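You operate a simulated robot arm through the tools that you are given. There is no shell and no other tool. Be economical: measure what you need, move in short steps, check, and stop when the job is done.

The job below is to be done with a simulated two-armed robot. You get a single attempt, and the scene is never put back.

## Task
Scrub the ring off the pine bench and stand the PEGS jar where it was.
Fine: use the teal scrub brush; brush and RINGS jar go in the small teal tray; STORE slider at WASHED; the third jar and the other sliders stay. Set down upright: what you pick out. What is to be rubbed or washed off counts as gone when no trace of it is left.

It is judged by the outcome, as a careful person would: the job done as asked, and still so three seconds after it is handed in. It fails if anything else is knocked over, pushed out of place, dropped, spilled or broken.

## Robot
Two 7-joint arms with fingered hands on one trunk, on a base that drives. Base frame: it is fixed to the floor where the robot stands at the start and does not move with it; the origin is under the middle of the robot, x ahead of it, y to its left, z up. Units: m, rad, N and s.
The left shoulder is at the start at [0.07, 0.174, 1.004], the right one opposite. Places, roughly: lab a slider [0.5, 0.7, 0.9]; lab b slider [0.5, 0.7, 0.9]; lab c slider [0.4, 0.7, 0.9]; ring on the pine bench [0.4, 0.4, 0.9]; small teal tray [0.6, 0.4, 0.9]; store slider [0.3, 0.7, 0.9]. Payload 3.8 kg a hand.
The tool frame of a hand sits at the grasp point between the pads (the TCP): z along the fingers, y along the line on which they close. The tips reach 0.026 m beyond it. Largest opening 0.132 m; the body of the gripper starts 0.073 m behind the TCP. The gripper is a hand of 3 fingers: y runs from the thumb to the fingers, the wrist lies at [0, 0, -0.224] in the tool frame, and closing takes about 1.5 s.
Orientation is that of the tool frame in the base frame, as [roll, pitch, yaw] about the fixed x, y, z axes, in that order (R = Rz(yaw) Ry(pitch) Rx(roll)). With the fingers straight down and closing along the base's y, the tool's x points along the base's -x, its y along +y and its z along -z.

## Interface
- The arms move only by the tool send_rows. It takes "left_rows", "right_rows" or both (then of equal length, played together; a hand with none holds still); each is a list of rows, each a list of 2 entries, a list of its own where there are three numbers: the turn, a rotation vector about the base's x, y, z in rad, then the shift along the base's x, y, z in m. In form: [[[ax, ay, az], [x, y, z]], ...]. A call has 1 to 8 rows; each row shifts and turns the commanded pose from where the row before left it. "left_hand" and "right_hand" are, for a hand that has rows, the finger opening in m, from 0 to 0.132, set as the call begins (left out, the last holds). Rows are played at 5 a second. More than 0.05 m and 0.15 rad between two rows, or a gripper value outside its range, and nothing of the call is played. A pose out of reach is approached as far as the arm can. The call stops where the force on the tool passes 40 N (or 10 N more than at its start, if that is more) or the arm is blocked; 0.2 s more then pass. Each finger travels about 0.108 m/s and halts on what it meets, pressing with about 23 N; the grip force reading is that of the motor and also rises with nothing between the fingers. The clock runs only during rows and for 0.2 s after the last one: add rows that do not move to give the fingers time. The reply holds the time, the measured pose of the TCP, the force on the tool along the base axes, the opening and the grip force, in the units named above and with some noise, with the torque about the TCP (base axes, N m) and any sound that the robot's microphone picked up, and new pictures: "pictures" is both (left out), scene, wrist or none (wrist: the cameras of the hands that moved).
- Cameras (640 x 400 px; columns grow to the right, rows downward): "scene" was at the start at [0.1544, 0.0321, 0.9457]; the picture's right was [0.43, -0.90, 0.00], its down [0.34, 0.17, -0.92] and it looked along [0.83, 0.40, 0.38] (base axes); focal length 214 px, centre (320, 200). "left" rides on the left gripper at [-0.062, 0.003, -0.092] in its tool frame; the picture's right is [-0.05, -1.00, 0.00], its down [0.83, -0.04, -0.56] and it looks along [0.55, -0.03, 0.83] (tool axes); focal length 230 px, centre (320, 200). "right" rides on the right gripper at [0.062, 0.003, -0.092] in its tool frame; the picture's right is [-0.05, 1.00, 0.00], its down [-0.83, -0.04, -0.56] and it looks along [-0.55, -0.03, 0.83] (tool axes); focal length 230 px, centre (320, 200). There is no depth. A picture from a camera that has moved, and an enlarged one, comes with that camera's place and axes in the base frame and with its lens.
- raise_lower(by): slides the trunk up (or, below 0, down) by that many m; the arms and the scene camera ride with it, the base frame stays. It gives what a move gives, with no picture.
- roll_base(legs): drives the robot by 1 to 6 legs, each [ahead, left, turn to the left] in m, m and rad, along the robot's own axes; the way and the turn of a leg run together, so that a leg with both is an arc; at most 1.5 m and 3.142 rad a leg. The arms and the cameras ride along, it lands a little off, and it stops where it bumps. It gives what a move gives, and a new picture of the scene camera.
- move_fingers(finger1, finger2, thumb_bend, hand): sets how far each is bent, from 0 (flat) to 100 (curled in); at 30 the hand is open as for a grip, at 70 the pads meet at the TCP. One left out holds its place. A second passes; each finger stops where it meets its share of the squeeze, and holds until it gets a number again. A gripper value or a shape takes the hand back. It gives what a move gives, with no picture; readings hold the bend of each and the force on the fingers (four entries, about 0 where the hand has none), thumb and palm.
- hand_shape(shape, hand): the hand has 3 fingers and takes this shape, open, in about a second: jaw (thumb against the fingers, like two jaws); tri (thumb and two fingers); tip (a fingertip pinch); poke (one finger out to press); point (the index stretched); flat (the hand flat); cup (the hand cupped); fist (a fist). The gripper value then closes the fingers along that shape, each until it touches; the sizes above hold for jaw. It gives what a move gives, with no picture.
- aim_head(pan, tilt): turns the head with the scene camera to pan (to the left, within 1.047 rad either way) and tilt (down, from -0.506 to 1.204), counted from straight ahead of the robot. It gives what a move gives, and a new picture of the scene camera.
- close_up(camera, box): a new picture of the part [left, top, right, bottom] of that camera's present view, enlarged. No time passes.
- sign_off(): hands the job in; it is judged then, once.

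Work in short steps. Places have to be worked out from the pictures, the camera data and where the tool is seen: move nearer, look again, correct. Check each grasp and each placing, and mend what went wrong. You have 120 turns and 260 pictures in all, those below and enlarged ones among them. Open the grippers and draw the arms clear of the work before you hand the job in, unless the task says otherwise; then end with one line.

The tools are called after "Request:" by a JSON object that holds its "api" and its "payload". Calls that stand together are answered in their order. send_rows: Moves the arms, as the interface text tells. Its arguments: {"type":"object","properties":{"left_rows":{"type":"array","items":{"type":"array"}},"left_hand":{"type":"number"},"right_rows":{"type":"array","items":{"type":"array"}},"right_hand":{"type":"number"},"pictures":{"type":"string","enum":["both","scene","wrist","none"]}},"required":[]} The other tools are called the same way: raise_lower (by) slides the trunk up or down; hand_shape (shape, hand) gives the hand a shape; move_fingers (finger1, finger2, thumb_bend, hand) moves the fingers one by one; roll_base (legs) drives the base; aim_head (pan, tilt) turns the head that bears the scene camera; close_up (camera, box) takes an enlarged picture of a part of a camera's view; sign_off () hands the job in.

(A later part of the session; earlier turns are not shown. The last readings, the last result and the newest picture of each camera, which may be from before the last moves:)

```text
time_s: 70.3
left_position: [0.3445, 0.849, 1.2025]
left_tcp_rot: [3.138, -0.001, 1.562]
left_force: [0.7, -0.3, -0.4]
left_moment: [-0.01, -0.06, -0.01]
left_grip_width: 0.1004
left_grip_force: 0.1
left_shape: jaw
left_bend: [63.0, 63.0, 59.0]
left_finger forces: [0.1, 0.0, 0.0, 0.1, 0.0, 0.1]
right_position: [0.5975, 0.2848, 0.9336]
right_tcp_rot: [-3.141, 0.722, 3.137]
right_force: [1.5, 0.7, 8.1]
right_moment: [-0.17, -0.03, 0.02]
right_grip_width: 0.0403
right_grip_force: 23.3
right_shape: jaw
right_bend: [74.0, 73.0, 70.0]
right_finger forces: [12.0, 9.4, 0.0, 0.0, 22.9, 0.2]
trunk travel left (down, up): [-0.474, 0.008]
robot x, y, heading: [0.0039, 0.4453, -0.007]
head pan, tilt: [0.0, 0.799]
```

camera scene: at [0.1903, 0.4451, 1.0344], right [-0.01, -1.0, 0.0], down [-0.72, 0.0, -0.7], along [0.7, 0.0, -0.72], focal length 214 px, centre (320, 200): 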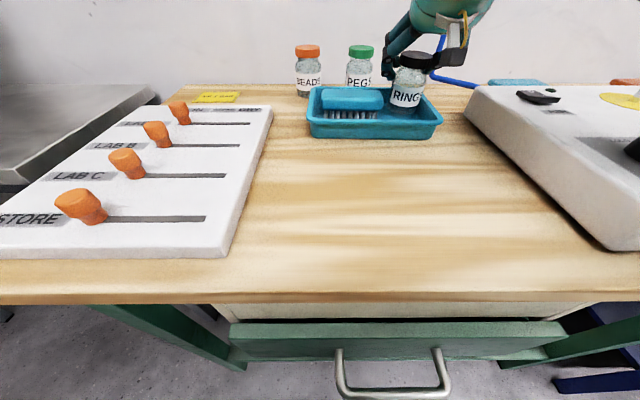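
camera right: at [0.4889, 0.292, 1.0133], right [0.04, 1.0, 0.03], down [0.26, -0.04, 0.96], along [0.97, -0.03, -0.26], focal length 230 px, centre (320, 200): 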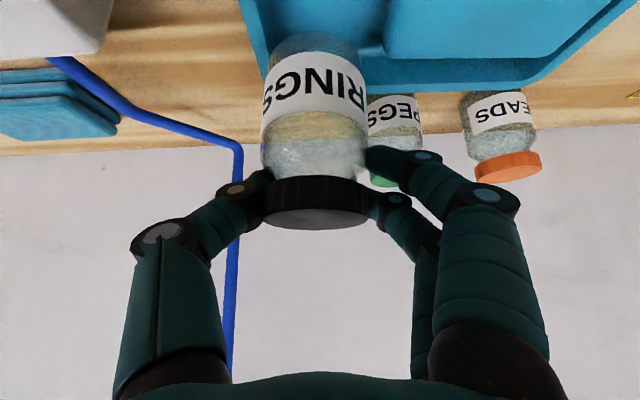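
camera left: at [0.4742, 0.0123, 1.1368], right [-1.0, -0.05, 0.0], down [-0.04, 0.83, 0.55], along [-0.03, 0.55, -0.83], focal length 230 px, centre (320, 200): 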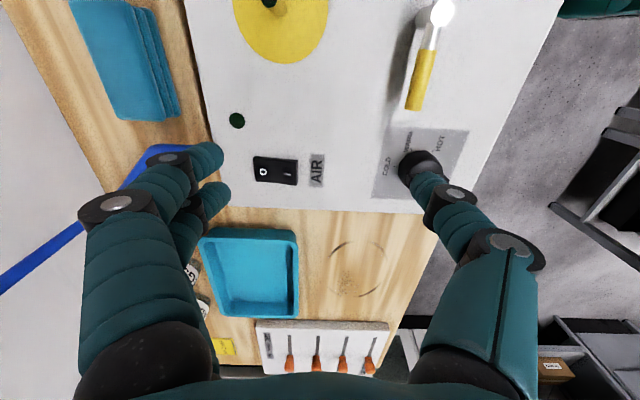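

Contact. Open and retreat along the finger line.

Request:
{"api": "send_rows", "payload": {"right_rows": [[[0, 0, 0], [0, 0, 0.001]], [[0, 0, 0], [0, 0, 0]], [[0, 0, 0], [0, 0, 0]], [[0, 0, 0], [0, 0, 0]]], "right_hand": 0.074, "pictures": "scene"}}

Request:
{"api": "send_rows", "payload": {"right_rows": [[[0, 0, 0], [-0.013, 0, 0.015]], [[0, 0, 0], [-0.026, 0, 0.03]], [[0, 0, 0], [-0.026, 0, 0.03]], [[0, 0, 0], [-0.01, 0, 0.03]], [[0, 0, 0], [0, 0, 0]]], "pictures": "both"}}

Request:
{"api": "close_up", "payload": {"camera": "scene", "box": [300, 40, 460, 140]}}

```text
time_s: 71.3
left_position: [0.3466, 0.8488, 1.2015]
left_tcp_rot: [-3.14, 0.0, 1.562]
left_force: [0.0, 0.4, -0.3]
left_moment: [0.01, -0.02, 0.06]
left_grip_width: 0.1004
left_grip_force: 0.0
left_shape: jaw
left_bend: [63.0, 63.0, 59.0]
left_finger forces: [0.1, 0.1, 0.1, 0.1, 0.1, 0.0]
right_position: [0.5984, 0.2853, 0.9327]
right_tcp_rot: [3.141, 0.72, 3.137]
right_force: [0.2, 0.4, -0.4]
right_moment: [-0.01, 0.0, 0.04]
right_grip_width: 0.0731
right_grip_force: 0.0
right_shape: jaw
right_bend: [72.0, 72.0, 70.0]
right_finger forces: [0.0, 0.1, 0.0, 0.0, 0.0, 0.1]
trunk travel left (down, up): [-0.474, 0.008]
robot x, y, heading: [0.0005, 0.4442, -0.004]
head pan, tilt: [0.0, 0.799]
camera scene: at [0.1903, 0.4451, 1.0344], right [-0.01, -1.0, 0.0], down [-0.72, 0.0, -0.7], along [0.7, 0.0, -0.72], focal length 214 px, centre (320, 200)
```

scene: 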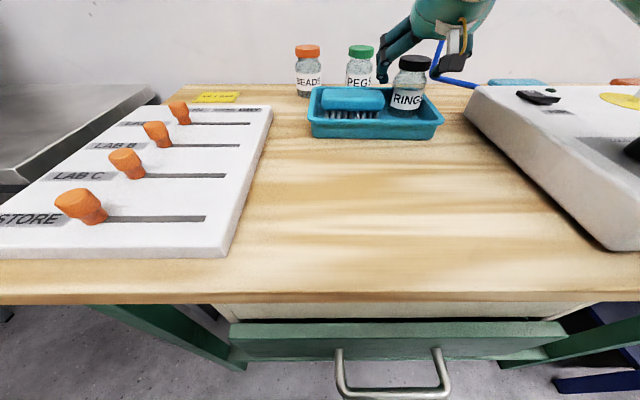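

```text
time_s: 72.5
left_position: [0.3468, 0.848, 1.2027]
left_tcp_rot: [3.141, -0.001, 1.562]
left_force: [0.2, 0.0, 0.7]
left_moment: [-0.01, 0.01, 0.03]
left_grip_width: 0.1003
left_grip_force: 0.1
left_shape: jaw
left_bend: [63.0, 63.0, 59.0]
left_finger forces: [0.0, 0.0, 0.1, 0.0, 0.0, 0.1]
right_position: [0.5226, 0.2817, 1.0378]
right_tcp_rot: [-3.141, 0.721, 3.138]
right_force: [-1.2, 0.1, -0.1]
right_moment: [0.0, -0.02, 0.01]
right_grip_width: 0.0735
right_grip_force: 0.0
right_shape: jaw
right_bend: [72.0, 72.0, 70.0]
right_finger forces: [0.0, 0.0, 0.0, 0.0, 0.0, 0.0]
trunk travel left (down, up): [-0.474, 0.008]
robot x, y, heading: [-0.0027, 0.4468, -0.004]
head pan, tilt: [0.0, 0.799]
camera scene: at [0.1902, 0.445, 1.0344], right [-0.01, -1.0, 0.0], down [-0.72, 0.0, -0.7], along [0.7, 0.0, -0.72], focal length 214 px, centre (320, 200)
camera right: at [0.4151, 0.287, 1.0654], right [0.04, 1.0, 0.03], down [0.26, -0.04, 0.96], along [0.96, -0.03, -0.26], focal length 230 px, centre (320, 200)
```

scene: 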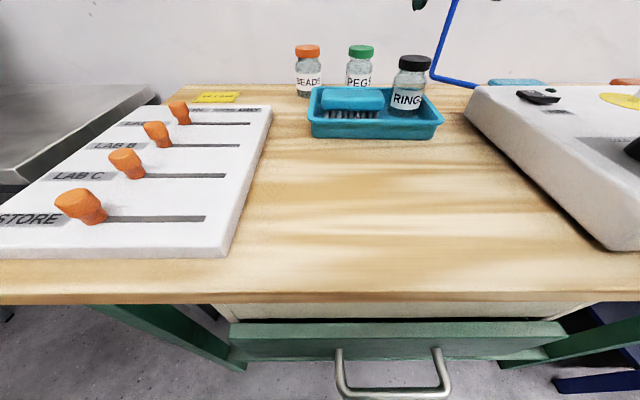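
right: 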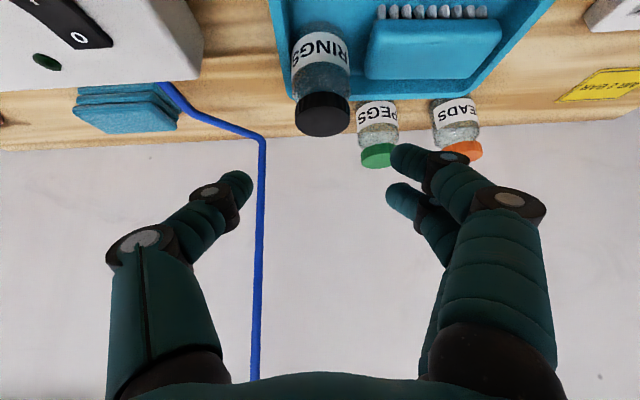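

```text
4.00 times, centred on (380, 90) of scene
camera zoom: at [0.1902, 0.445, 1.0344], right [-0.01, -1.0, 0.0], down [-0.72, 0.0, -0.7], along [0.7, 0.0, -0.72], focal length 858 px, centre (80, 640)
```

zoom: 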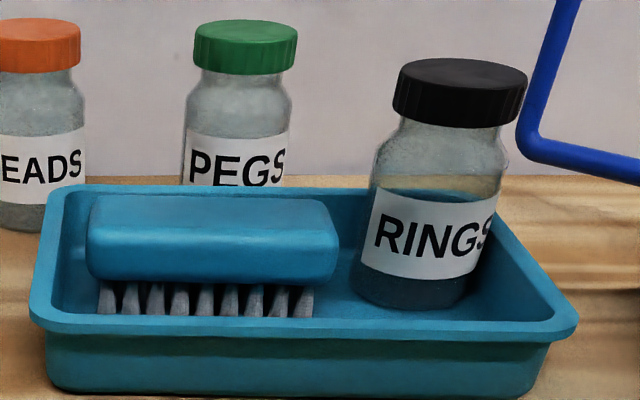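

RINGS stands in the tray. Now the pre-grasp for PEGS (cap ≈(0.70,0.359,0.932)).

Request:
{"api": "send_rows", "payload": {"right_rows": [[[0, 0, 0], [0, 0.035, 0.005]], [[0, 0, 0], [0.02, 0.03, 0]], [[0, 0, 0], [0.04, 0.011, 0]], [[0, 0, 0], [0.038, 0, -0.013]], [[0, 0, 0], [0, 0, 0]]], "right_hand": 0.074, "pictures": "wrist"}}

```text
time_s: 73.8
left_position: [0.3463, 0.8483, 1.2029]
left_tcp_rot: [3.141, -0.002, 1.561]
left_force: [0.9, 0.8, 0.2]
left_moment: [0.01, 0.01, 0.03]
left_grip_width: 0.1004
left_grip_force: 0.1
left_shape: jaw
left_bend: [63.0, 63.0, 59.0]
left_finger forces: [0.0, 0.1, 0.0, 0.0, 0.0, 0.1]
right_position: [0.6217, 0.3623, 1.03]
right_tcp_rot: [3.141, 0.721, 3.14]
right_force: [-0.7, 0.0, -0.3]
right_moment: [0.01, 0.01, 0.01]
right_grip_width: 0.0734
right_grip_force: 0.0
right_shape: jaw
right_bend: [72.0, 72.0, 70.0]
right_finger forces: [0.0, 0.0, 0.0, 0.1, 0.1, 0.0]
trunk travel left (down, up): [-0.474, 0.008]
robot x, y, heading: [-0.0024, 0.4428, -0.005]
head pan, tilt: [0.0, 0.799]
camera right: at [0.5145, 0.3654, 1.0585], right [0.04, 1.0, 0.03], down [0.26, -0.04, 0.97], along [0.97, -0.03, -0.26], focal length 230 px, centre (320, 200)
```

right: 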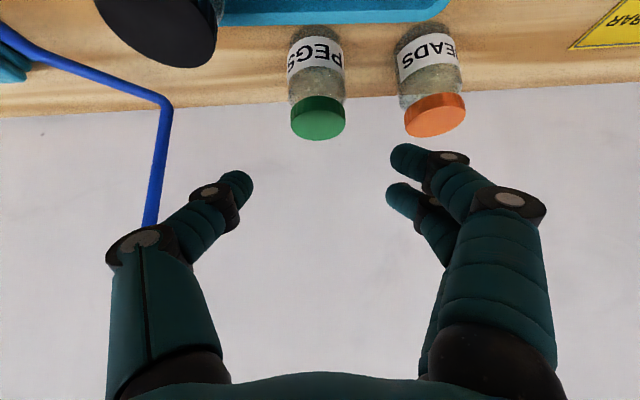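

PEGS cap at ≈(0.698,0.360). Approach along the finger line.

Request:
{"api": "send_rows", "payload": {"right_rows": [[[0, 0, 0], [0.02, 0, -0.023]], [[0, 0, 0], [0.02, 0, -0.025]], [[0, 0, 0], [0.013, 0, -0.017]], [[0, 0, 0], [0.012, -0.001, -0.016]], [[0, 0, 0], [0, 0, 0]]], "pictures": "both"}}

Request:
{"api": "close_up", "payload": {"camera": "scene", "box": [290, 0, 450, 100]}}

```text
time_s: 75.0
left_position: [0.3463, 0.8489, 1.2022]
left_tcp_rot: [3.141, 0.0, 1.562]
left_force: [-0.2, -0.6, 0.6]
left_moment: [0.0, 0.01, 0.03]
left_grip_width: 0.1001
left_grip_force: 0.0
left_shape: jaw
left_bend: [63.0, 63.0, 59.0]
left_finger forces: [0.0, 0.0, 0.0, 0.1, 0.0, 0.0]
right_position: [0.6857, 0.3599, 0.9478]
right_tcp_rot: [3.141, 0.721, 3.14]
right_force: [0.0, -0.3, -0.2]
right_moment: [0.03, 0.01, 0.0]
right_grip_width: 0.0734
right_grip_force: 0.1
right_shape: jaw
right_bend: [72.0, 72.0, 70.0]
right_finger forces: [0.1, 0.1, 0.1, 0.0, 0.1, 0.0]
trunk travel left (down, up): [-0.474, 0.008]
robot x, y, heading: [-0.0009, 0.4465, -0.008]
head pan, tilt: [0.0, 0.799]
camera scene: at [0.1901, 0.4451, 1.0345], right [-0.01, -1.0, 0.0], down [-0.72, 0.0, -0.7], along [0.7, 0.0, -0.72], focal length 214 px, centre (320, 200)
camera right: at [0.5788, 0.3639, 0.9767], right [0.04, 1.0, 0.03], down [0.26, -0.04, 0.97], along [0.97, -0.03, -0.26], focal length 230 px, centre (320, 200)
```

scene: 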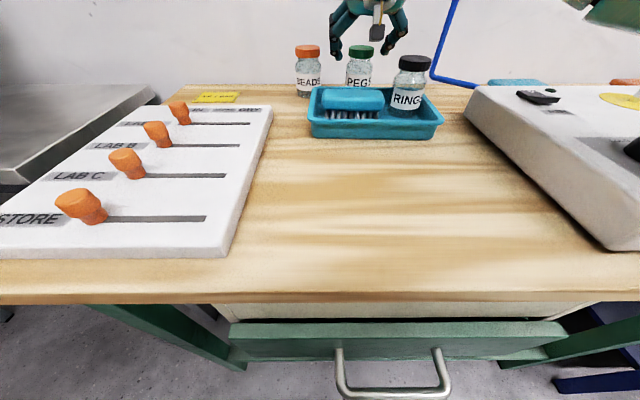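
right: 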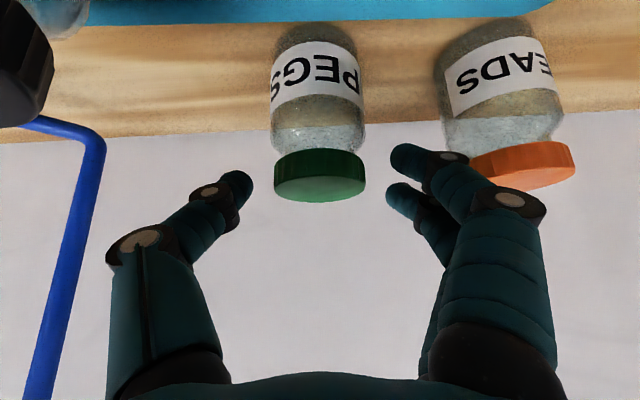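

```text
4.00 times, centred on (370, 50) of scene
camera zoom: at [0.1901, 0.4451, 1.0345], right [-0.01, -1.0, 0.0], down [-0.72, 0.0, -0.7], along [0.7, 0.0, -0.72], focal length 858 px, centre (120, 800)
```

zoom: 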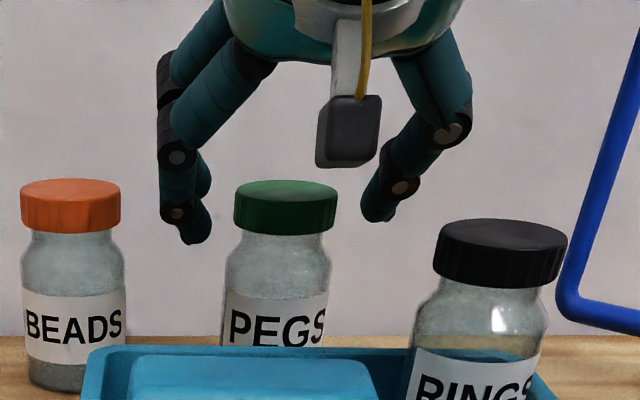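

Well centred. Final approach and close.

Request:
{"api": "send_rows", "payload": {"right_rows": [[[0, 0, 0], [0.007, 0, -0.009]], [[0, 0, 0], [0.006, 0, -0.009]], [[0, 0, 0], [0, 0, 0]]], "pictures": "wrist"}}

Request:
{"api": "send_rows", "payload": {"right_rows": [[[0, 0, 0], [0, 0, 0]], [[0, 0, 0], [0, 0, 0]], [[0, 0, 0], [0, 0, 0]], [[0, 0, 0], [0, 0, 0]], [[0, 0, 0], [0, 0, 0]]], "right_hand": 0.02, "pictures": "wrist"}}

```text
time_s: 75.8
left_position: [0.3477, 0.8484, 1.2021]
left_tcp_rot: [3.141, 0.0, 1.563]
left_force: [-0.3, 0.3, 0.0]
left_moment: [-0.02, -0.01, -0.02]
left_grip_width: 0.1004
left_grip_force: 0.2
left_shape: jaw
left_bend: [63.0, 63.0, 59.0]
left_finger forces: [0.0, 0.1, 0.1, 0.1, 0.0, 0.1]
right_position: [0.7002, 0.3614, 0.9316]
right_tcp_rot: [-3.14, 0.72, 3.139]
right_force: [0.3, -1.1, -0.4]
right_moment: [0.01, 0.0, -0.03]
right_grip_width: 0.0735
right_grip_force: 0.1
right_shape: jaw
right_bend: [72.0, 72.0, 70.0]
right_finger forces: [0.0, 0.0, 0.1, 0.0, 0.0, 0.0]
trunk travel left (down, up): [-0.474, 0.008]
robot x, y, heading: [-0.0025, 0.4466, -0.005]
head pan, tilt: [0.0, 0.799]
camera right: at [0.5922, 0.3648, 0.9591], right [0.04, 1.0, 0.03], down [0.26, -0.04, 0.96], along [0.97, -0.03, -0.26], focal length 230 px, centre (320, 200)
```

right: 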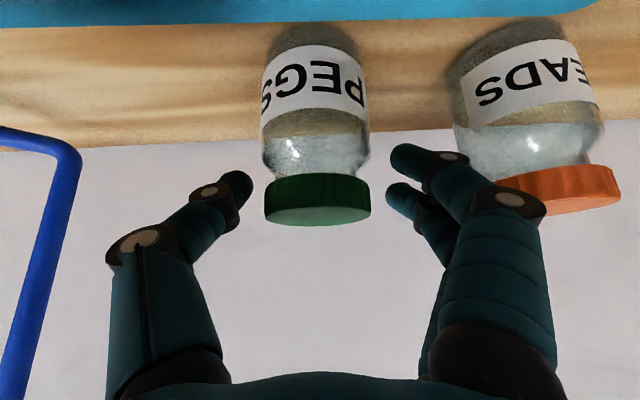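

```text
time_s: 77.0
left_position: [0.3462, 0.8483, 1.2025]
left_tcp_rot: [3.141, 0.0, 1.561]
left_force: [0.9, -0.4, 0.6]
left_moment: [-0.03, -0.01, 0.01]
left_grip_width: 0.1004
left_grip_force: 0.2
left_shape: jaw
left_bend: [63.0, 63.0, 59.0]
left_finger forces: [0.0, 0.1, 0.1, 0.0, 0.0, 0.0]
right_position: [0.6989, 0.3605, 0.9312]
right_tcp_rot: [3.14, 0.719, 3.139]
right_force: [0.5, -0.8, -0.7]
right_moment: [-0.02, -0.01, 0.01]
right_grip_width: 0.0389
right_grip_force: 23.5
right_shape: jaw
right_bend: [74.0, 73.0, 71.0]
right_finger forces: [10.6, 9.2, 0.0, 0.1, 20.2, 0.0]
trunk travel left (down, up): [-0.474, 0.008]
robot x, y, heading: [0.0008, 0.4452, -0.001]
head pan, tilt: [0.0, 0.799]
camera right: at [0.5921, 0.3649, 0.9591], right [0.04, 1.0, 0.03], down [0.26, -0.04, 0.96], along [0.96, -0.03, -0.26], focal length 230 px, centre (320, 200)
```

right: 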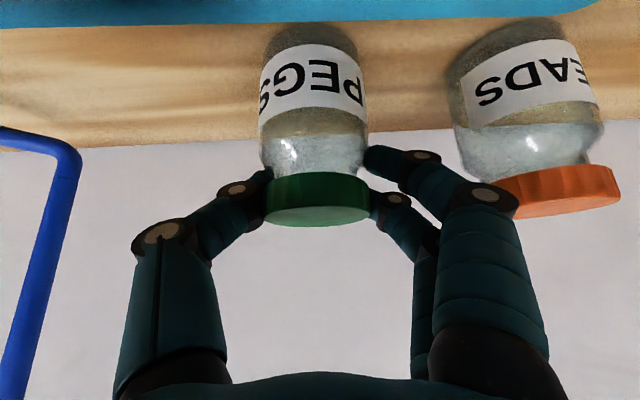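

PEGS cap gripped. Lift 14 cm (to clear RINGS) and bring it back toward the ring spot, centre ≈(0.398, 0.358).

Request:
{"api": "send_rows", "payload": {"right_rows": [[[0, 0, 0], [0, 0, 0.01]], [[0, 0, 0], [0, 0, 0.03]], [[0, 0, 0], [0, 0, 0.04]], [[0, 0, 0], [0, 0, 0.04]], [[0, 0, 0], [-0.01, 0, 0.02]], [[0, 0, 0], [-0.04, 0, 0]], [[0, 0, 0], [-0.04, 0, 0]], [[0, 0, 0], [-0.04, 0, 0]]], "pictures": "both"}}

```text
time_s: 78.8
left_position: [0.3466, 0.8486, 1.2014]
left_tcp_rot: [-3.14, 0.001, 1.563]
left_force: [0.2, -0.6, 0.0]
left_moment: [0.02, -0.04, 0.02]
left_grip_width: 0.1003
left_grip_force: 0.0
left_shape: jaw
left_bend: [63.0, 63.0, 59.0]
left_finger forces: [0.0, 0.0, 0.0, 0.1, 0.1, 0.0]
right_position: [0.569, 0.3584, 1.0732]
right_tcp_rot: [-3.141, 0.719, 3.137]
right_force: [-0.3, -0.1, -0.3]
right_moment: [0.03, 0.01, -0.01]
right_grip_width: 0.0388
right_grip_force: 22.6
right_shape: jaw
right_bend: [74.0, 73.0, 71.0]
right_finger forces: [11.0, 9.2, 0.1, 0.0, 20.6, 0.0]
trunk travel left (down, up): [-0.474, 0.008]
robot x, y, heading: [0.0008, 0.4467, -0.008]
head pan, tilt: [0.0, 0.799]
camera scene: at [0.1898, 0.445, 1.0345], right [-0.01, -1.0, 0.0], down [-0.72, 0.0, -0.7], along [0.7, 0.0, -0.72], focal length 214 px, centre (320, 200)
camera right: at [0.4612, 0.3631, 1.101], right [0.04, 1.0, 0.03], down [0.26, -0.04, 0.96], along [0.97, -0.03, -0.26], focal length 230 px, centre (320, 200)
```

scene: 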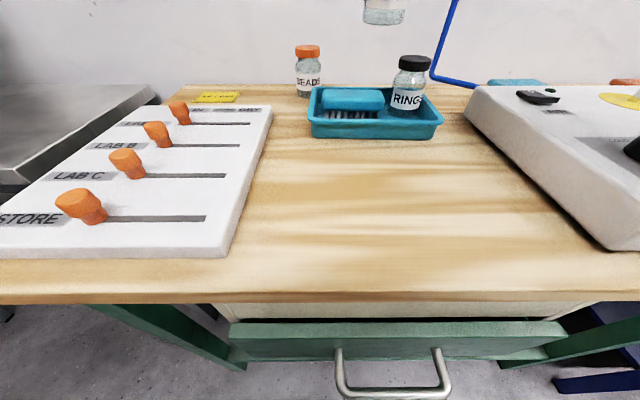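
right: 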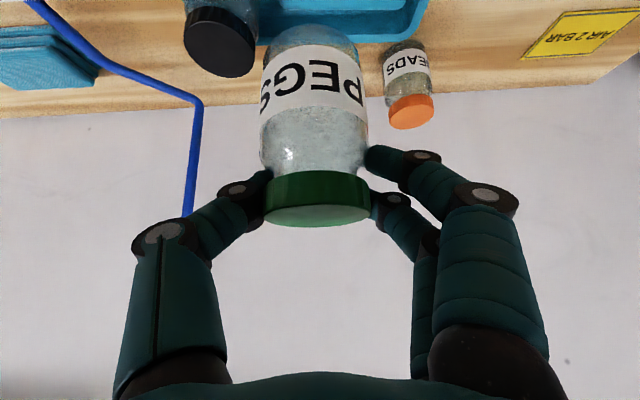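

To avoid crowding my own torso I back the base 0.17 m, which also carries the jar to the spot.

Request:
{"api": "roll_base", "payload": {"legs": [[-0.17, 0, 0]]}}

```text
time_s: 80.2
left_position: [0.1749, 0.8494, 1.2012]
left_tcp_rot: [-3.141, -0.001, 1.562]
left_force: [0.1, -0.5, 0.2]
left_moment: [0.0, -0.01, -0.03]
left_grip_width: 0.1004
left_grip_force: 0.1
left_shape: jaw
left_bend: [63.0, 63.0, 59.0]
left_finger forces: [0.0, 0.0, 0.0, 0.1, 0.0, 0.1]
right_position: [0.3973, 0.3597, 1.0717]
right_tcp_rot: [3.142, 0.719, 3.138]
right_force: [0.5, -0.5, -0.9]
right_moment: [-0.02, -0.04, 0.03]
right_grip_width: 0.0388
right_grip_force: 23.3
right_shape: jaw
right_bend: [74.0, 73.0, 71.0]
right_finger forces: [11.1, 9.2, 0.1, 0.0, 20.7, 0.0]
trunk travel left (down, up): [-0.474, 0.008]
robot x, y, heading: [-0.1746, 0.4501, -0.009]
head pan, tilt: [0.0, 0.799]
camera scene: at [0.0169, 0.446, 1.0343], right [-0.01, -1.0, 0.0], down [-0.72, 0.0, -0.7], along [0.7, 0.0, -0.72], focal length 214 px, centre (320, 200)
```

scene: 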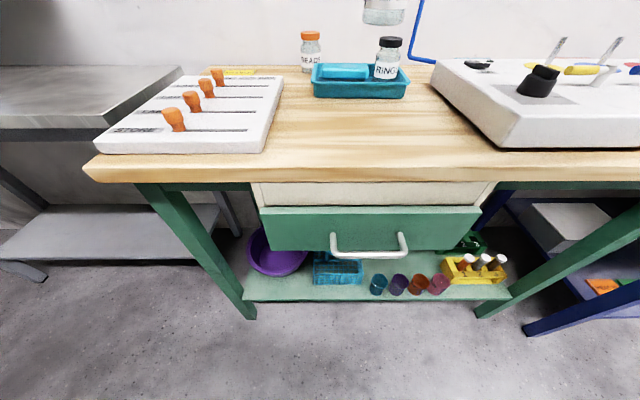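

Now at (0.397,0.360), right over the spot. Lower.

Request:
{"api": "send_rows", "payload": {"right_rows": [[[0, 0, 0], [0, -0.001, -0.04]], [[0, 0, 0], [0, 0, -0.04]], [[0, 0, 0], [0, 0, -0.03]], [[0, 0, 0], [0, 0, -0.02]], [[0, 0, 0], [0, 0, -0.007]], [[0, 0, 0], [0, 0, 0]]], "pictures": "both"}}

Request:
{"api": "close_up", "payload": {"camera": "scene", "box": [280, 40, 480, 165]}}

```text
time_s: 81.6
left_position: [0.1733, 0.8506, 1.2022]
left_tcp_rot: [-3.141, 0.0, 1.562]
left_force: [0.4, 0.7, 0.8]
left_moment: [-0.03, 0.03, -0.03]
left_grip_width: 0.1002
left_grip_force: 0.0
left_shape: jaw
left_bend: [63.0, 63.0, 59.0]
left_finger forces: [0.1, 0.0, 0.0, 0.0, 0.1, 0.0]
right_position: [0.3956, 0.3566, 0.9348]
right_tcp_rot: [3.141, 0.719, 3.139]
right_force: [-0.4, 0.4, -0.8]
right_moment: [0.01, -0.01, 0.04]
right_grip_width: 0.0387
right_grip_force: 23.3
right_shape: jaw
right_bend: [74.0, 73.0, 71.0]
right_finger forces: [11.1, 9.3, 0.0, 0.0, 21.1, 0.0]
trunk travel left (down, up): [-0.474, 0.008]
robot x, y, heading: [-0.1738, 0.4511, -0.001]
head pan, tilt: [0.0, 0.799]
camera scene: at [0.0171, 0.446, 1.0344], right [-0.01, -1.0, 0.0], down [-0.72, 0.0, -0.7], along [0.7, 0.0, -0.72], focal length 214 px, centre (320, 200)
camera right: at [0.2883, 0.3618, 0.9632], right [0.04, 1.0, 0.03], down [0.26, -0.04, 0.96], along [0.96, -0.03, -0.26], focal length 230 px, centre (320, 200)
```

scene: 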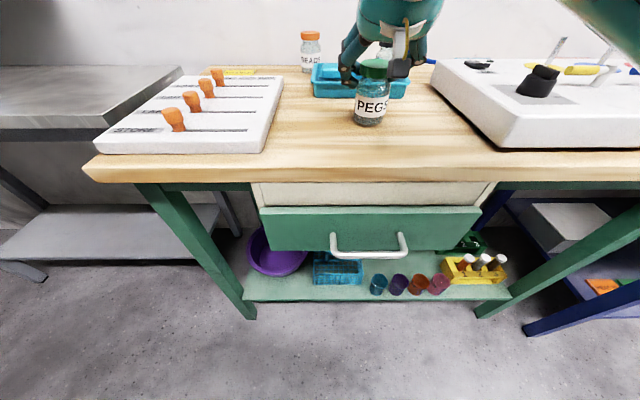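
right: 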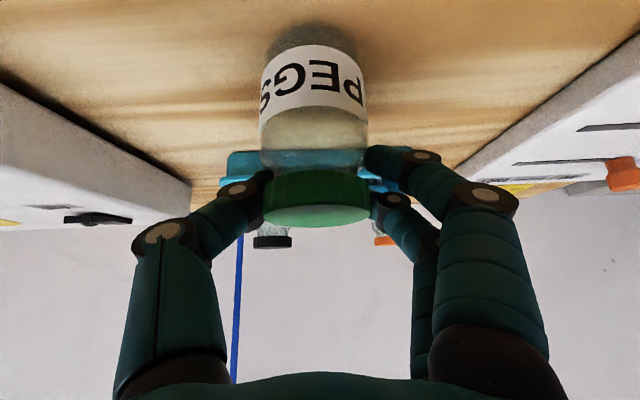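

```text
3.20 times, centred on (380, 102) of scene
camera zoom: at [0.0171, 0.446, 1.0344], right [-0.01, -1.0, 0.0], down [-0.72, 0.0, -0.7], along [0.7, 0.0, -0.72], focal length 686 px, centre (128, 512)
```

zoom: 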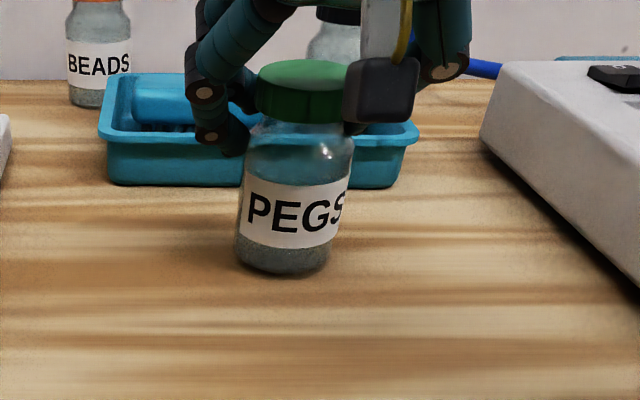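

Nearly on the bench. Lower to contact in 1–2 mm steps.

Request:
{"api": "send_rows", "payload": {"right_rows": [[[0, 0, 0], [0, 0, -0.002]], [[0, 0, 0], [0, 0, -0.001]], [[0, 0, 0], [0, 0, -0.001]], [[0, 0, 0], [0, 0, 0]]], "pictures": "none"}}

```text
time_s: 82.6
left_position: [0.1726, 0.849, 1.2025]
left_tcp_rot: [-3.14, 0.0, 1.562]
left_force: [0.4, 0.0, 0.8]
left_moment: [0.01, 0.0, 0.01]
left_grip_width: 0.1004
left_grip_force: 0.0
left_shape: jaw
left_bend: [63.0, 63.0, 59.0]
left_finger forces: [0.0, 0.1, 0.0, 0.1, 0.1, 0.0]
right_position: [0.3971, 0.3588, 0.9316]
right_tcp_rot: [-3.141, 0.719, 3.139]
right_force: [-0.1, 0.5, 0.5]
right_moment: [-0.02, -0.03, 0.0]
right_grip_width: 0.0386
right_grip_force: 23.1
right_shape: jaw
right_bend: [74.0, 73.0, 71.0]
right_finger forces: [11.1, 9.4, 0.0, 0.0, 21.3, 0.1]
trunk travel left (down, up): [-0.474, 0.008]
robot x, y, heading: [-0.173, 0.4452, -0.008]
head pan, tilt: [0.0, 0.799]
```

Request:
{"api": "send_rows", "payload": {"right_rows": [[[0, 0, 0], [0, 0, -0.001]], [[0, 0, 0], [0, 0, -0.001]], [[0, 0, 0], [0, 0, 0]]], "pictures": "none"}}

```text
time_s: 83.4
left_position: [0.1729, 0.8485, 1.2009]
left_tcp_rot: [3.14, -0.002, 1.562]
left_force: [1.1, 0.5, 0.0]
left_moment: [0.02, 0.03, 0.01]
left_grip_width: 0.1006
left_grip_force: 0.0
left_shape: jaw
left_bend: [63.0, 63.0, 59.0]
left_finger forces: [0.0, 0.1, 0.0, 0.0, 0.0, 0.0]
right_position: [0.3973, 0.359, 0.9317]
right_tcp_rot: [-3.142, 0.721, 3.139]
right_force: [2.0, -0.2, 3.8]
right_moment: [-0.05, 0.0, -0.01]
right_grip_width: 0.0387
right_grip_force: 23.4
right_shape: jaw
right_bend: [74.0, 73.0, 71.0]
right_finger forces: [11.3, 9.9, 0.0, 0.0, 22.3, 0.0]
trunk travel left (down, up): [-0.474, 0.008]
robot x, y, heading: [-0.1733, 0.4484, -0.003]
head pan, tilt: [0.0, 0.799]
```

Contact (3.8 N). Open and retreat along the finger line, then view.

Request:
{"api": "send_rows", "payload": {"right_rows": [[[0, 0, 0], [0, 0, 0]], [[0, 0, 0], [0, 0, 0]], [[0, 0, 0], [0, 0, 0]], [[0, 0, 0], [0, 0, 0]]], "right_hand": 0.08, "pictures": "none"}}

Request:
{"api": "send_rows", "payload": {"right_rows": [[[0, 0, 0], [-0.01, 0, 0.015]], [[0, 0, 0], [-0.02, 0, 0.03]], [[0, 0, 0], [-0.02, 0, 0.035]], [[0, 0, 0], [-0.01, 0, 0.04]], [[0, 0, 0], [-0.01, -0.02, 0.03]], [[0, 0, 0], [0, -0.04, 0.01]], [[0, 0, 0], [0, -0.04, 0]], [[0, 0, 0], [0, -0.04, 0]]], "pictures": "scene"}}

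Request:
{"api": "close_up", "payload": {"camera": "scene", "box": [280, 20, 480, 145]}}

Request:
{"api": "close_up", "payload": {"camera": "scene", "box": [90, 55, 290, 180]}}

```text
time_s: 84.4
left_position: [0.1726, 0.8495, 1.2022]
left_tcp_rot: [-3.141, 0.0, 1.562]
left_force: [0.3, 0.3, 0.7]
left_moment: [0.0, -0.03, 0.01]
left_grip_width: 0.1005
left_grip_force: 0.1
left_shape: jaw
left_bend: [63.0, 63.0, 59.0]
left_finger forces: [0.0, 0.1, 0.0, 0.0, 0.1, 0.1]
right_position: [0.397, 0.3594, 0.9294]
right_tcp_rot: [-3.141, 0.72, 3.139]
right_force: [-1.1, -1.0, 0.7]
right_moment: [0.01, 0.01, -0.01]
right_grip_width: 0.0797
right_grip_force: 0.0
right_shape: jaw
right_bend: [71.0, 71.0, 71.0]
right_finger forces: [0.1, 0.1, 0.0, 0.0, 0.0, 0.1]
trunk travel left (down, up): [-0.474, 0.008]
robot x, y, heading: [-0.1712, 0.4487, -0.004]
head pan, tilt: [0.0, 0.799]
```

```text
time_s: 86.2
left_position: [0.1724, 0.8489, 1.2028]
left_tcp_rot: [-3.141, -0.002, 1.563]
left_force: [-0.5, -0.4, -0.2]
left_moment: [0.02, -0.01, 0.0]
left_grip_width: 0.1003
left_grip_force: 0.0
left_shape: jaw
left_bend: [63.0, 63.0, 59.0]
left_finger forces: [0.0, 0.1, 0.1, 0.0, 0.1, 0.1]
right_position: [0.3239, 0.2165, 1.0929]
right_tcp_rot: [3.14, 0.719, 3.138]
right_force: [1.6, 0.4, -0.6]
right_moment: [0.02, 0.04, -0.02]
right_grip_width: 0.0799
right_grip_force: 0.0
right_shape: jaw
right_bend: [71.0, 71.0, 71.0]
right_finger forces: [0.0, 0.0, 0.0, 0.0, 0.0, 0.0]
trunk travel left (down, up): [-0.474, 0.008]
robot x, y, heading: [-0.1751, 0.4445, -0.006]
head pan, tilt: [0.0, 0.799]
camera scene: at [0.0167, 0.4453, 1.0345], right [-0.01, -1.0, 0.0], down [-0.72, 0.0, -0.7], along [0.7, 0.0, -0.72], focal length 214 px, centre (320, 200)
```

scene: 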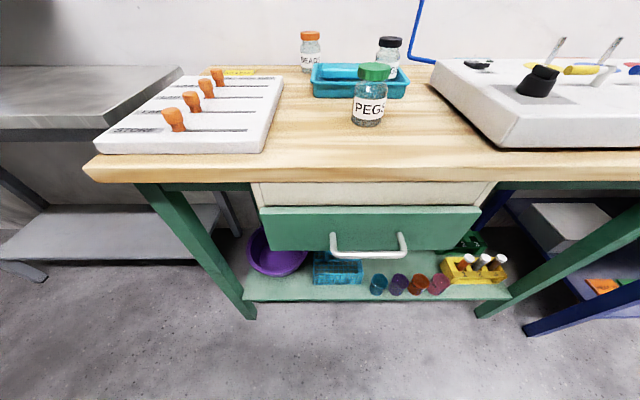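

```text
3.20 times, centred on (380, 82) of scene
camera zoom: at [0.0167, 0.4453, 1.0345], right [-0.01, -1.0, 0.0], down [-0.72, 0.0, -0.7], along [0.7, 0.0, -0.72], focal length 686 px, centre (128, 576)
```

zoom: 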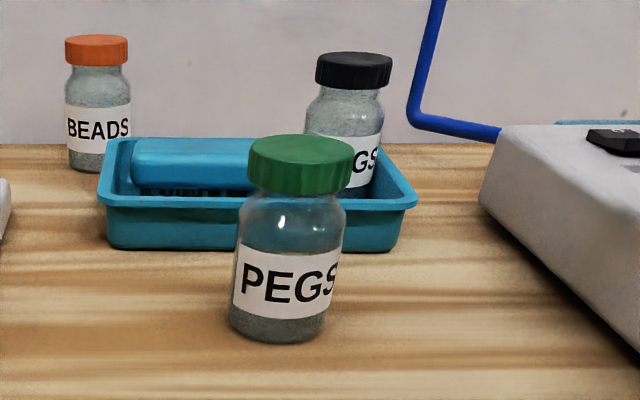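

```text
3.20 times, centred on (190, 118) of scene
camera zoom: at [0.0167, 0.4453, 1.0345], right [-0.01, -1.0, 0.0], down [-0.72, 0.0, -0.7], along [0.7, 0.0, -0.72], focal length 686 px, centre (736, 464)
```

zoom: 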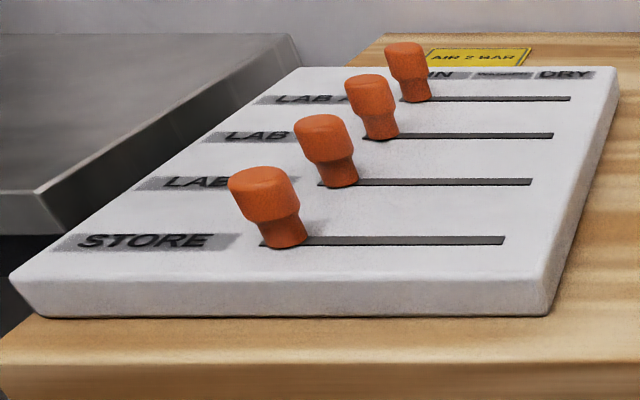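

PEGS stands upright on the spot. STORE: slot along y; IN ≈0.673, WASHED ≈0.626, DRY ≈0.577, slot at x≈0.345, panel top z≈0.862. I drive left 0.25 m to put the right hand in front of it.

Request:
{"api": "roll_base", "payload": {"legs": [[0, 0.25, 0]]}}

Request:
{"api": "close_up", "payload": {"camera": "scene", "box": [220, 50, 420, 175]}}

```text
time_s: 88.1
left_position: [0.1773, 1.0984, 1.2016]
left_tcp_rot: [-3.141, -0.002, 1.557]
left_force: [-0.9, 0.3, -1.1]
left_moment: [-0.02, 0.02, -0.04]
left_grip_width: 0.1004
left_grip_force: 0.0
left_shape: jaw
left_bend: [63.0, 63.0, 59.0]
left_finger forces: [0.0, 0.0, 0.1, 0.1, 0.1, 0.1]
right_position: [0.3262, 0.466, 1.0917]
right_tcp_rot: [-3.141, 0.719, 3.134]
right_force: [0.0, 0.4, 0.5]
right_moment: [0.01, 0.01, 0.02]
right_grip_width: 0.0799
right_grip_force: 0.1
right_shape: jaw
right_bend: [71.0, 71.0, 71.0]
right_finger forces: [0.0, 0.0, 0.0, 0.0, 0.0, 0.0]
trunk travel left (down, up): [-0.474, 0.008]
robot x, y, heading: [-0.1684, 0.7002, -0.009]
head pan, tilt: [0.0, 0.799]
camera scene: at [0.019, 0.6955, 1.0344], right [-0.01, -1.0, 0.0], down [-0.72, 0.01, -0.7], along [0.7, -0.01, -0.72], focal length 214 px, centre (320, 200)
```

scene: 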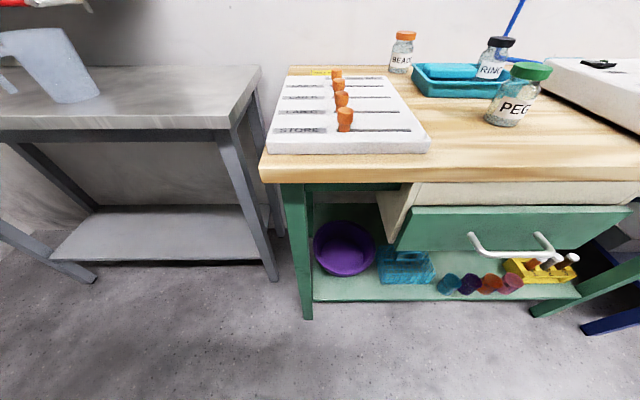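

```text
3.20 times, centred on (320, 112) of scene
camera zoom: at [0.019, 0.6955, 1.0344], right [-0.01, -1.0, 0.0], down [-0.72, 0.01, -0.7], along [0.7, -0.01, -0.72], focal length 686 px, centre (320, 480)
```

zoom: 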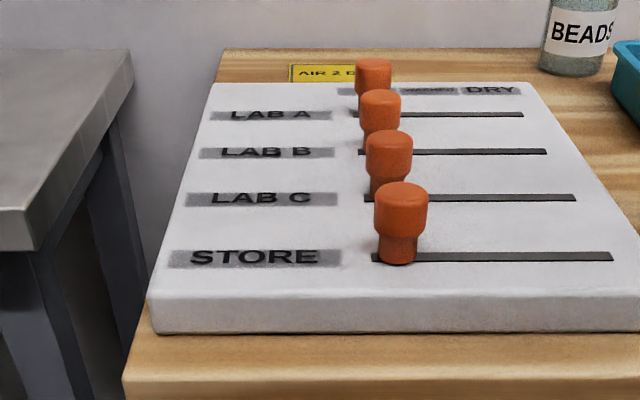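

Comparing both views gives: panel top z≈0.877, STORE knob ≈(0.317, 0.655), top ≈0.908; WASHED at y≈0.610. Move the right hand to a pre-grasp above/in front of the STORE knob.

Request:
{"api": "send_rows", "payload": {"right_rows": [[[0, 0, 0], [-0.015, 0.045, -0.01]], [[0, 0, 0], [-0.015, 0.045, -0.01]], [[0, 0, 0], [-0.015, 0.045, -0.01]], [[0, 0, 0], [-0.012, 0.045, -0.01]], [[0, 0, 0], [0, 0.009, -0.045]], [[0, 0, 0], [0, 0, -0.035]], [[0, 0, 0], [0, 0, 0]]], "right_hand": 0.06, "pictures": "both"}}

Request:
{"api": "close_up", "payload": {"camera": "scene", "box": [220, 50, 420, 175]}}

```text
time_s: 89.7
left_position: [0.1764, 1.0989, 1.2024]
left_tcp_rot: [3.141, -0.001, 1.556]
left_force: [0.3, -0.7, 0.1]
left_moment: [0.05, 0.0, 0.01]
left_grip_width: 0.1004
left_grip_force: 0.0
left_shape: jaw
left_bend: [63.0, 63.0, 59.0]
left_finger forces: [0.0, 0.1, 0.0, 0.0, 0.1, 0.1]
right_position: [0.2812, 0.6523, 0.969]
right_tcp_rot: [3.14, 0.719, 3.135]
right_force: [-0.1, 0.4, -0.7]
right_moment: [-0.04, -0.01, 0.01]
right_grip_width: 0.0606
right_grip_force: 0.1
right_shape: jaw
right_bend: [73.0, 73.0, 70.0]
right_finger forces: [0.0, 0.0, 0.0, 0.0, 0.0, 0.0]
right hand out of reach, approached as far as the arm can: row 4
trunk travel left (down, up): [-0.474, 0.008]
robot x, y, heading: [-0.168, 0.6976, -0.013]
head pan, tilt: [0.0, 0.799]
camera scene: at [0.019, 0.6955, 1.0345], right [-0.01, -1.0, 0.0], down [-0.72, 0.01, -0.7], along [0.7, -0.01, -0.72], focal length 214 px, centre (320, 200)
camera right: at [0.1739, 0.6575, 0.9965], right [0.05, 1.0, 0.03], down [0.26, -0.05, 0.96], along [0.96, -0.04, -0.26], focal length 230 px, centre (320, 200)
```

scene: 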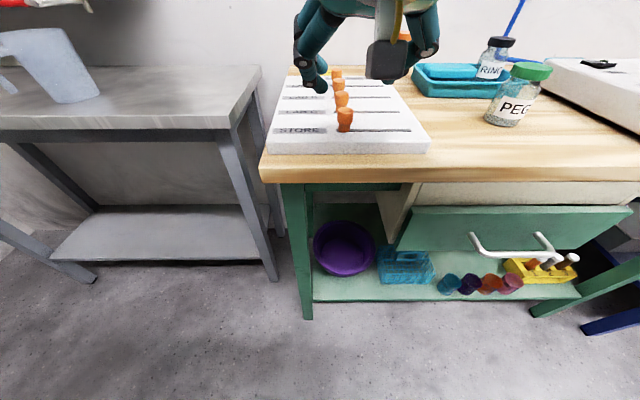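
right: 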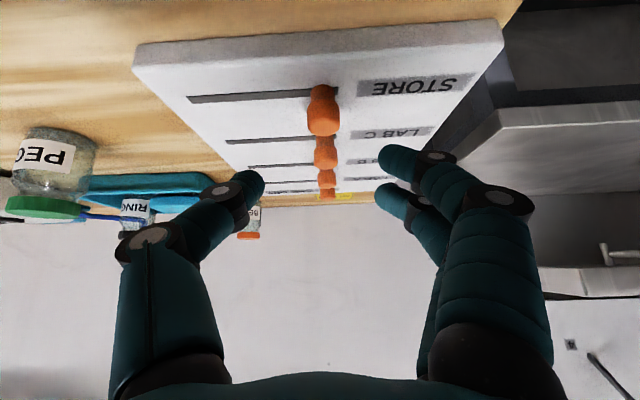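

```text
3.20 times, centred on (320, 112) of scene
camera zoom: at [0.019, 0.6955, 1.0345], right [-0.01, -1.0, 0.0], down [-0.72, 0.01, -0.7], along [0.7, -0.01, -0.72], focal length 686 px, centre (320, 480)
```

zoom: 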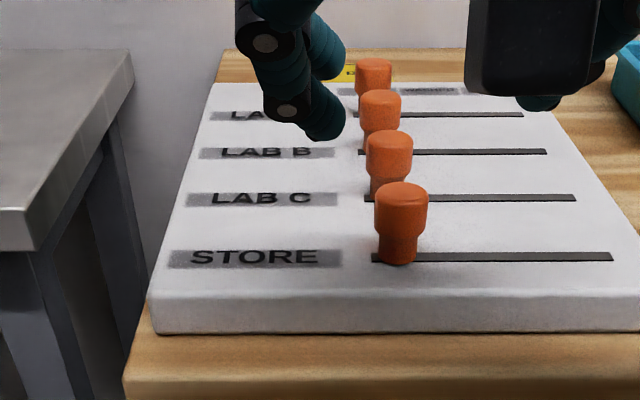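

Knob at ≈(0.312, 0.656). Descend around it.

Request:
{"api": "send_rows", "payload": {"right_rows": [[[0, 0, 0], [0.01, 0.002, -0.02]], [[0, 0, 0], [0.01, 0.001, -0.02]], [[0, 0, 0], [0.008, 0, -0.015]], [[0, 0, 0], [0.002, 0, -0.008]], [[0, 0, 0], [0, 0, 0]]], "right_hand": 0.056, "pictures": "both"}}

Request:
{"api": "close_up", "payload": {"camera": "scene", "box": [260, 50, 420, 150]}}

```text
time_s: 90.9
left_position: [0.1774, 1.0988, 1.2018]
left_tcp_rot: [3.142, -0.003, 1.558]
left_force: [-0.1, 0.5, 0.8]
left_moment: [-0.02, -0.01, -0.04]
left_grip_width: 0.1002
left_grip_force: 0.2
left_shape: jaw
left_bend: [63.0, 63.0, 59.0]
left_finger forces: [0.0, 0.0, 0.1, 0.1, 0.1, 0.1]
right_position: [0.3103, 0.655, 0.9061]
right_tcp_rot: [3.142, 0.717, 3.133]
right_force: [-1.1, 0.0, 1.1]
right_moment: [0.04, 0.02, 0.0]
right_grip_width: 0.0565
right_grip_force: 0.1
right_shape: jaw
right_bend: [73.0, 73.0, 70.0]
right_finger forces: [0.1, 0.0, 0.1, 0.0, 0.1, 0.1]
trunk travel left (down, up): [-0.474, 0.008]
robot x, y, heading: [-0.1666, 0.6958, -0.011]
head pan, tilt: [0.0, 0.799]
camera scene: at [0.0189, 0.6955, 1.0344], right [-0.01, -1.0, 0.0], down [-0.72, 0.01, -0.7], along [0.7, -0.01, -0.72], focal length 214 px, centre (320, 200)
camera right: at [0.2025, 0.6599, 0.9341], right [0.05, 1.0, 0.03], down [0.26, -0.05, 0.96], along [0.96, -0.04, -0.26], focal length 230 px, centre (320, 200)
```

scene: 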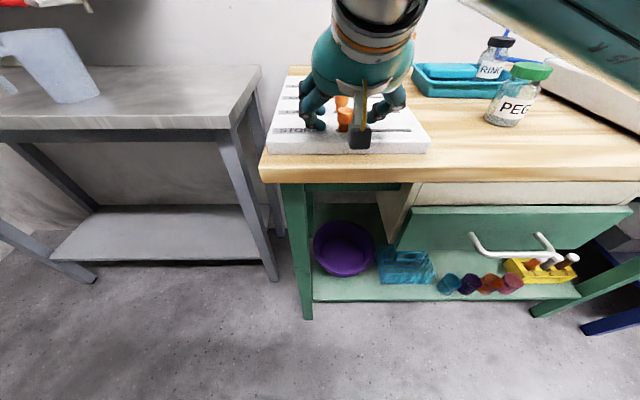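
right: 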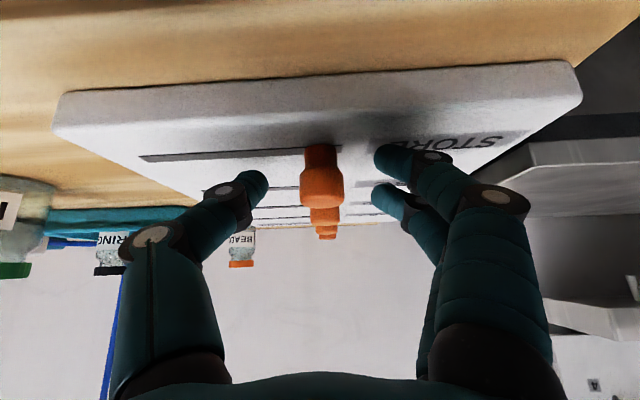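

```text
4.00 times, centred on (340, 100) of scene
camera zoom: at [0.0189, 0.6955, 1.0344], right [-0.01, -1.0, 0.0], down [-0.72, 0.01, -0.7], along [0.7, -0.01, -0.72], focal length 858 px, centre (240, 600)
```

zoom: 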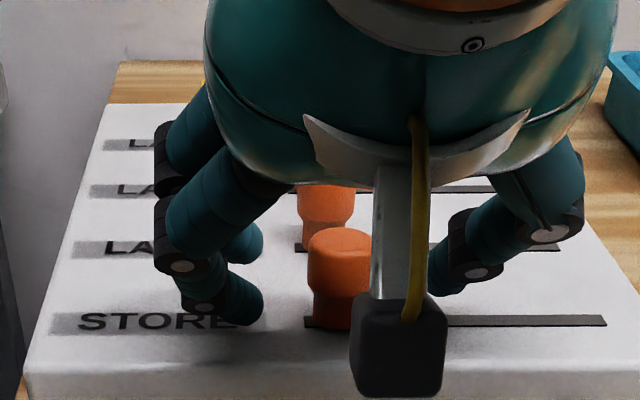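

Knob is centred between thumb and fingers. Lower 4 mm and close on it.

Request:
{"api": "send_rows", "payload": {"right_rows": [[[0, 0, 0], [0.002, 0.001, -0.004]], [[0, 0, 0], [0, 0, 0]]], "pictures": "none"}}

Request:
{"api": "send_rows", "payload": {"right_rows": [[[0, 0, 0], [0, 0, 0]], [[0, 0, 0], [0, 0, 0]], [[0, 0, 0], [0, 0, 0]], [[0, 0, 0], [0, 0, 0]], [[0, 0, 0], [0, 0, 0]]], "right_hand": 0.01, "pictures": "wrist"}}

```text
time_s: 91.5
left_position: [0.1764, 1.0981, 1.2028]
left_tcp_rot: [3.141, -0.003, 1.556]
left_force: [0.4, 0.2, -0.5]
left_moment: [0.03, 0.02, -0.02]
left_grip_width: 0.1004
left_grip_force: 0.0
left_shape: jaw
left_bend: [63.0, 63.0, 59.0]
left_finger forces: [0.0, 0.0, 0.0, 0.0, 0.0, 0.0]
right_position: [0.3117, 0.6568, 0.9053]
right_tcp_rot: [3.139, 0.724, 3.133]
right_force: [-1.1, 0.9, 10.6]
right_moment: [0.4, -0.05, 0.05]
right_grip_width: 0.0562
right_grip_force: 0.1
right_shape: jaw
right_bend: [74.0, 73.0, 70.0]
right_finger forces: [10.5, 0.1, 0.0, 0.0, 0.0, 0.0]
trunk travel left (down, up): [-0.474, 0.008]
robot x, y, heading: [-0.1719, 0.6987, -0.012]
head pan, tilt: [0.0, 0.799]
```

```text
time_s: 92.7
left_position: [0.1764, 1.0977, 1.2022]
left_tcp_rot: [3.14, -0.002, 1.557]
left_force: [0.8, 0.9, -0.2]
left_moment: [0.01, -0.03, 0.01]
left_grip_width: 0.1001
left_grip_force: 0.0
left_shape: jaw
left_bend: [63.0, 63.0, 59.0]
left_finger forces: [0.0, 0.0, 0.1, 0.1, 0.1, 0.0]
right_position: [0.3146, 0.6559, 0.903]
right_tcp_rot: [3.141, 0.722, 3.131]
right_force: [9.3, -2.8, 15.3]
right_moment: [0.1, -0.2, -0.06]
right_grip_width: 0.016
right_grip_force: 22.8
right_shape: jaw
right_bend: [75.0, 72.0, 70.0]
right_finger forces: [17.8, 9.9, 0.0, 0.0, 22.0, 0.1]
trunk travel left (down, up): [-0.474, 0.008]
robot x, y, heading: [-0.1718, 0.6977, -0.006]
head pan, tilt: [0.0, 0.799]
camera right: at [0.2058, 0.6601, 0.9308], right [0.05, 1.0, 0.03], down [0.25, -0.05, 0.97], along [0.97, -0.04, -0.26], focal length 230 px, centre (320, 200)
```

right: 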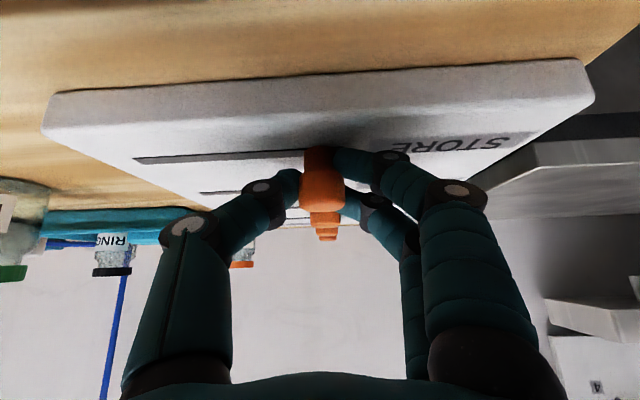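

Knob gripped, a fingertip presses the panel; ease up 3 mm and slide −y by 4.5 cm in small steps.

Request:
{"api": "send_rows", "payload": {"right_rows": [[[0, 0, 0], [-0.001, 0, 0.003]], [[0, 0, 0], [0, -0.008, 0]], [[0, 0, 0], [0, -0.01, 0]], [[0, 0, 0], [0, -0.01, 0]], [[0, 0, 0], [0, -0.01, 0]], [[0, 0, 0], [0, -0.007, 0]], [[0, 0, 0], [0, 0, 0]]], "pictures": "both"}}

Request:
{"api": "close_up", "payload": {"camera": "scene", "box": [260, 50, 420, 150]}}

```text
time_s: 94.3
left_position: [0.1779, 1.0995, 1.2019]
left_tcp_rot: [-3.14, -0.001, 1.556]
left_force: [-0.3, 0.2, 0.0]
left_moment: [0.01, 0.01, 0.02]
left_grip_width: 0.1002
left_grip_force: 0.0
left_shape: jaw
left_bend: [63.0, 63.0, 59.0]
left_finger forces: [0.1, 0.1, 0.0, 0.0, 0.0, 0.0]
right_position: [0.3139, 0.6094, 0.9022]
right_tcp_rot: [-3.142, 0.718, 3.135]
right_force: [12.3, 0.6, 0.5]
right_moment: [0.0, -0.09, 0.05]
right_grip_width: 0.0144
right_grip_force: 23.3
right_shape: jaw
right_bend: [74.0, 71.0, 70.0]
right_finger forces: [11.1, 12.1, 0.0, 0.0, 19.9, 0.0]
trunk travel left (down, up): [-0.474, 0.008]
robot x, y, heading: [-0.1702, 0.6992, -0.009]
head pan, tilt: [0.0, 0.799]
camera scene: at [0.0202, 0.6955, 1.0341], right [-0.01, -1.0, 0.0], down [-0.72, 0.01, -0.7], along [0.7, -0.01, -0.72], focal length 214 px, centre (320, 200)
camera right: at [0.2054, 0.6142, 0.9321], right [0.05, 1.0, 0.03], down [0.26, -0.04, 0.96], along [0.96, -0.04, -0.26], focal length 230 px, centre (320, 200)
```

scene: 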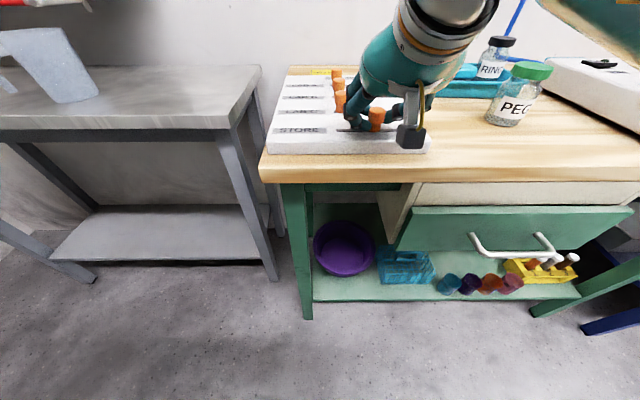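
right: 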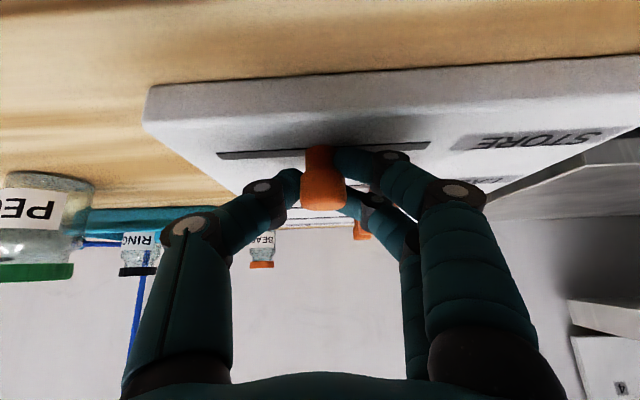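

```text
4.00 times, centred on (340, 100) of scene
camera zoom: at [0.0202, 0.6955, 1.0341], right [-0.01, -1.0, 0.0], down [-0.72, 0.01, -0.7], along [0.7, -0.01, -0.72], focal length 858 px, centre (240, 600)
```

zoom: 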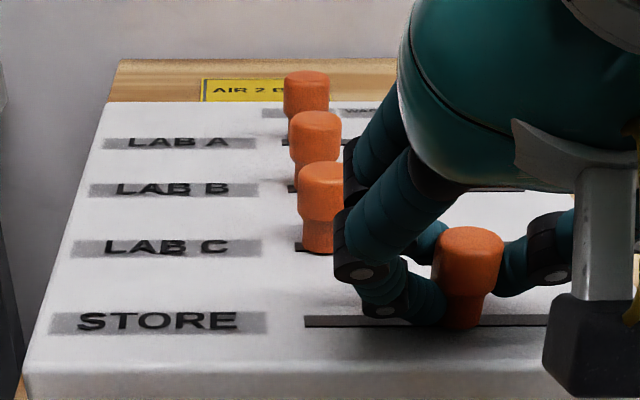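

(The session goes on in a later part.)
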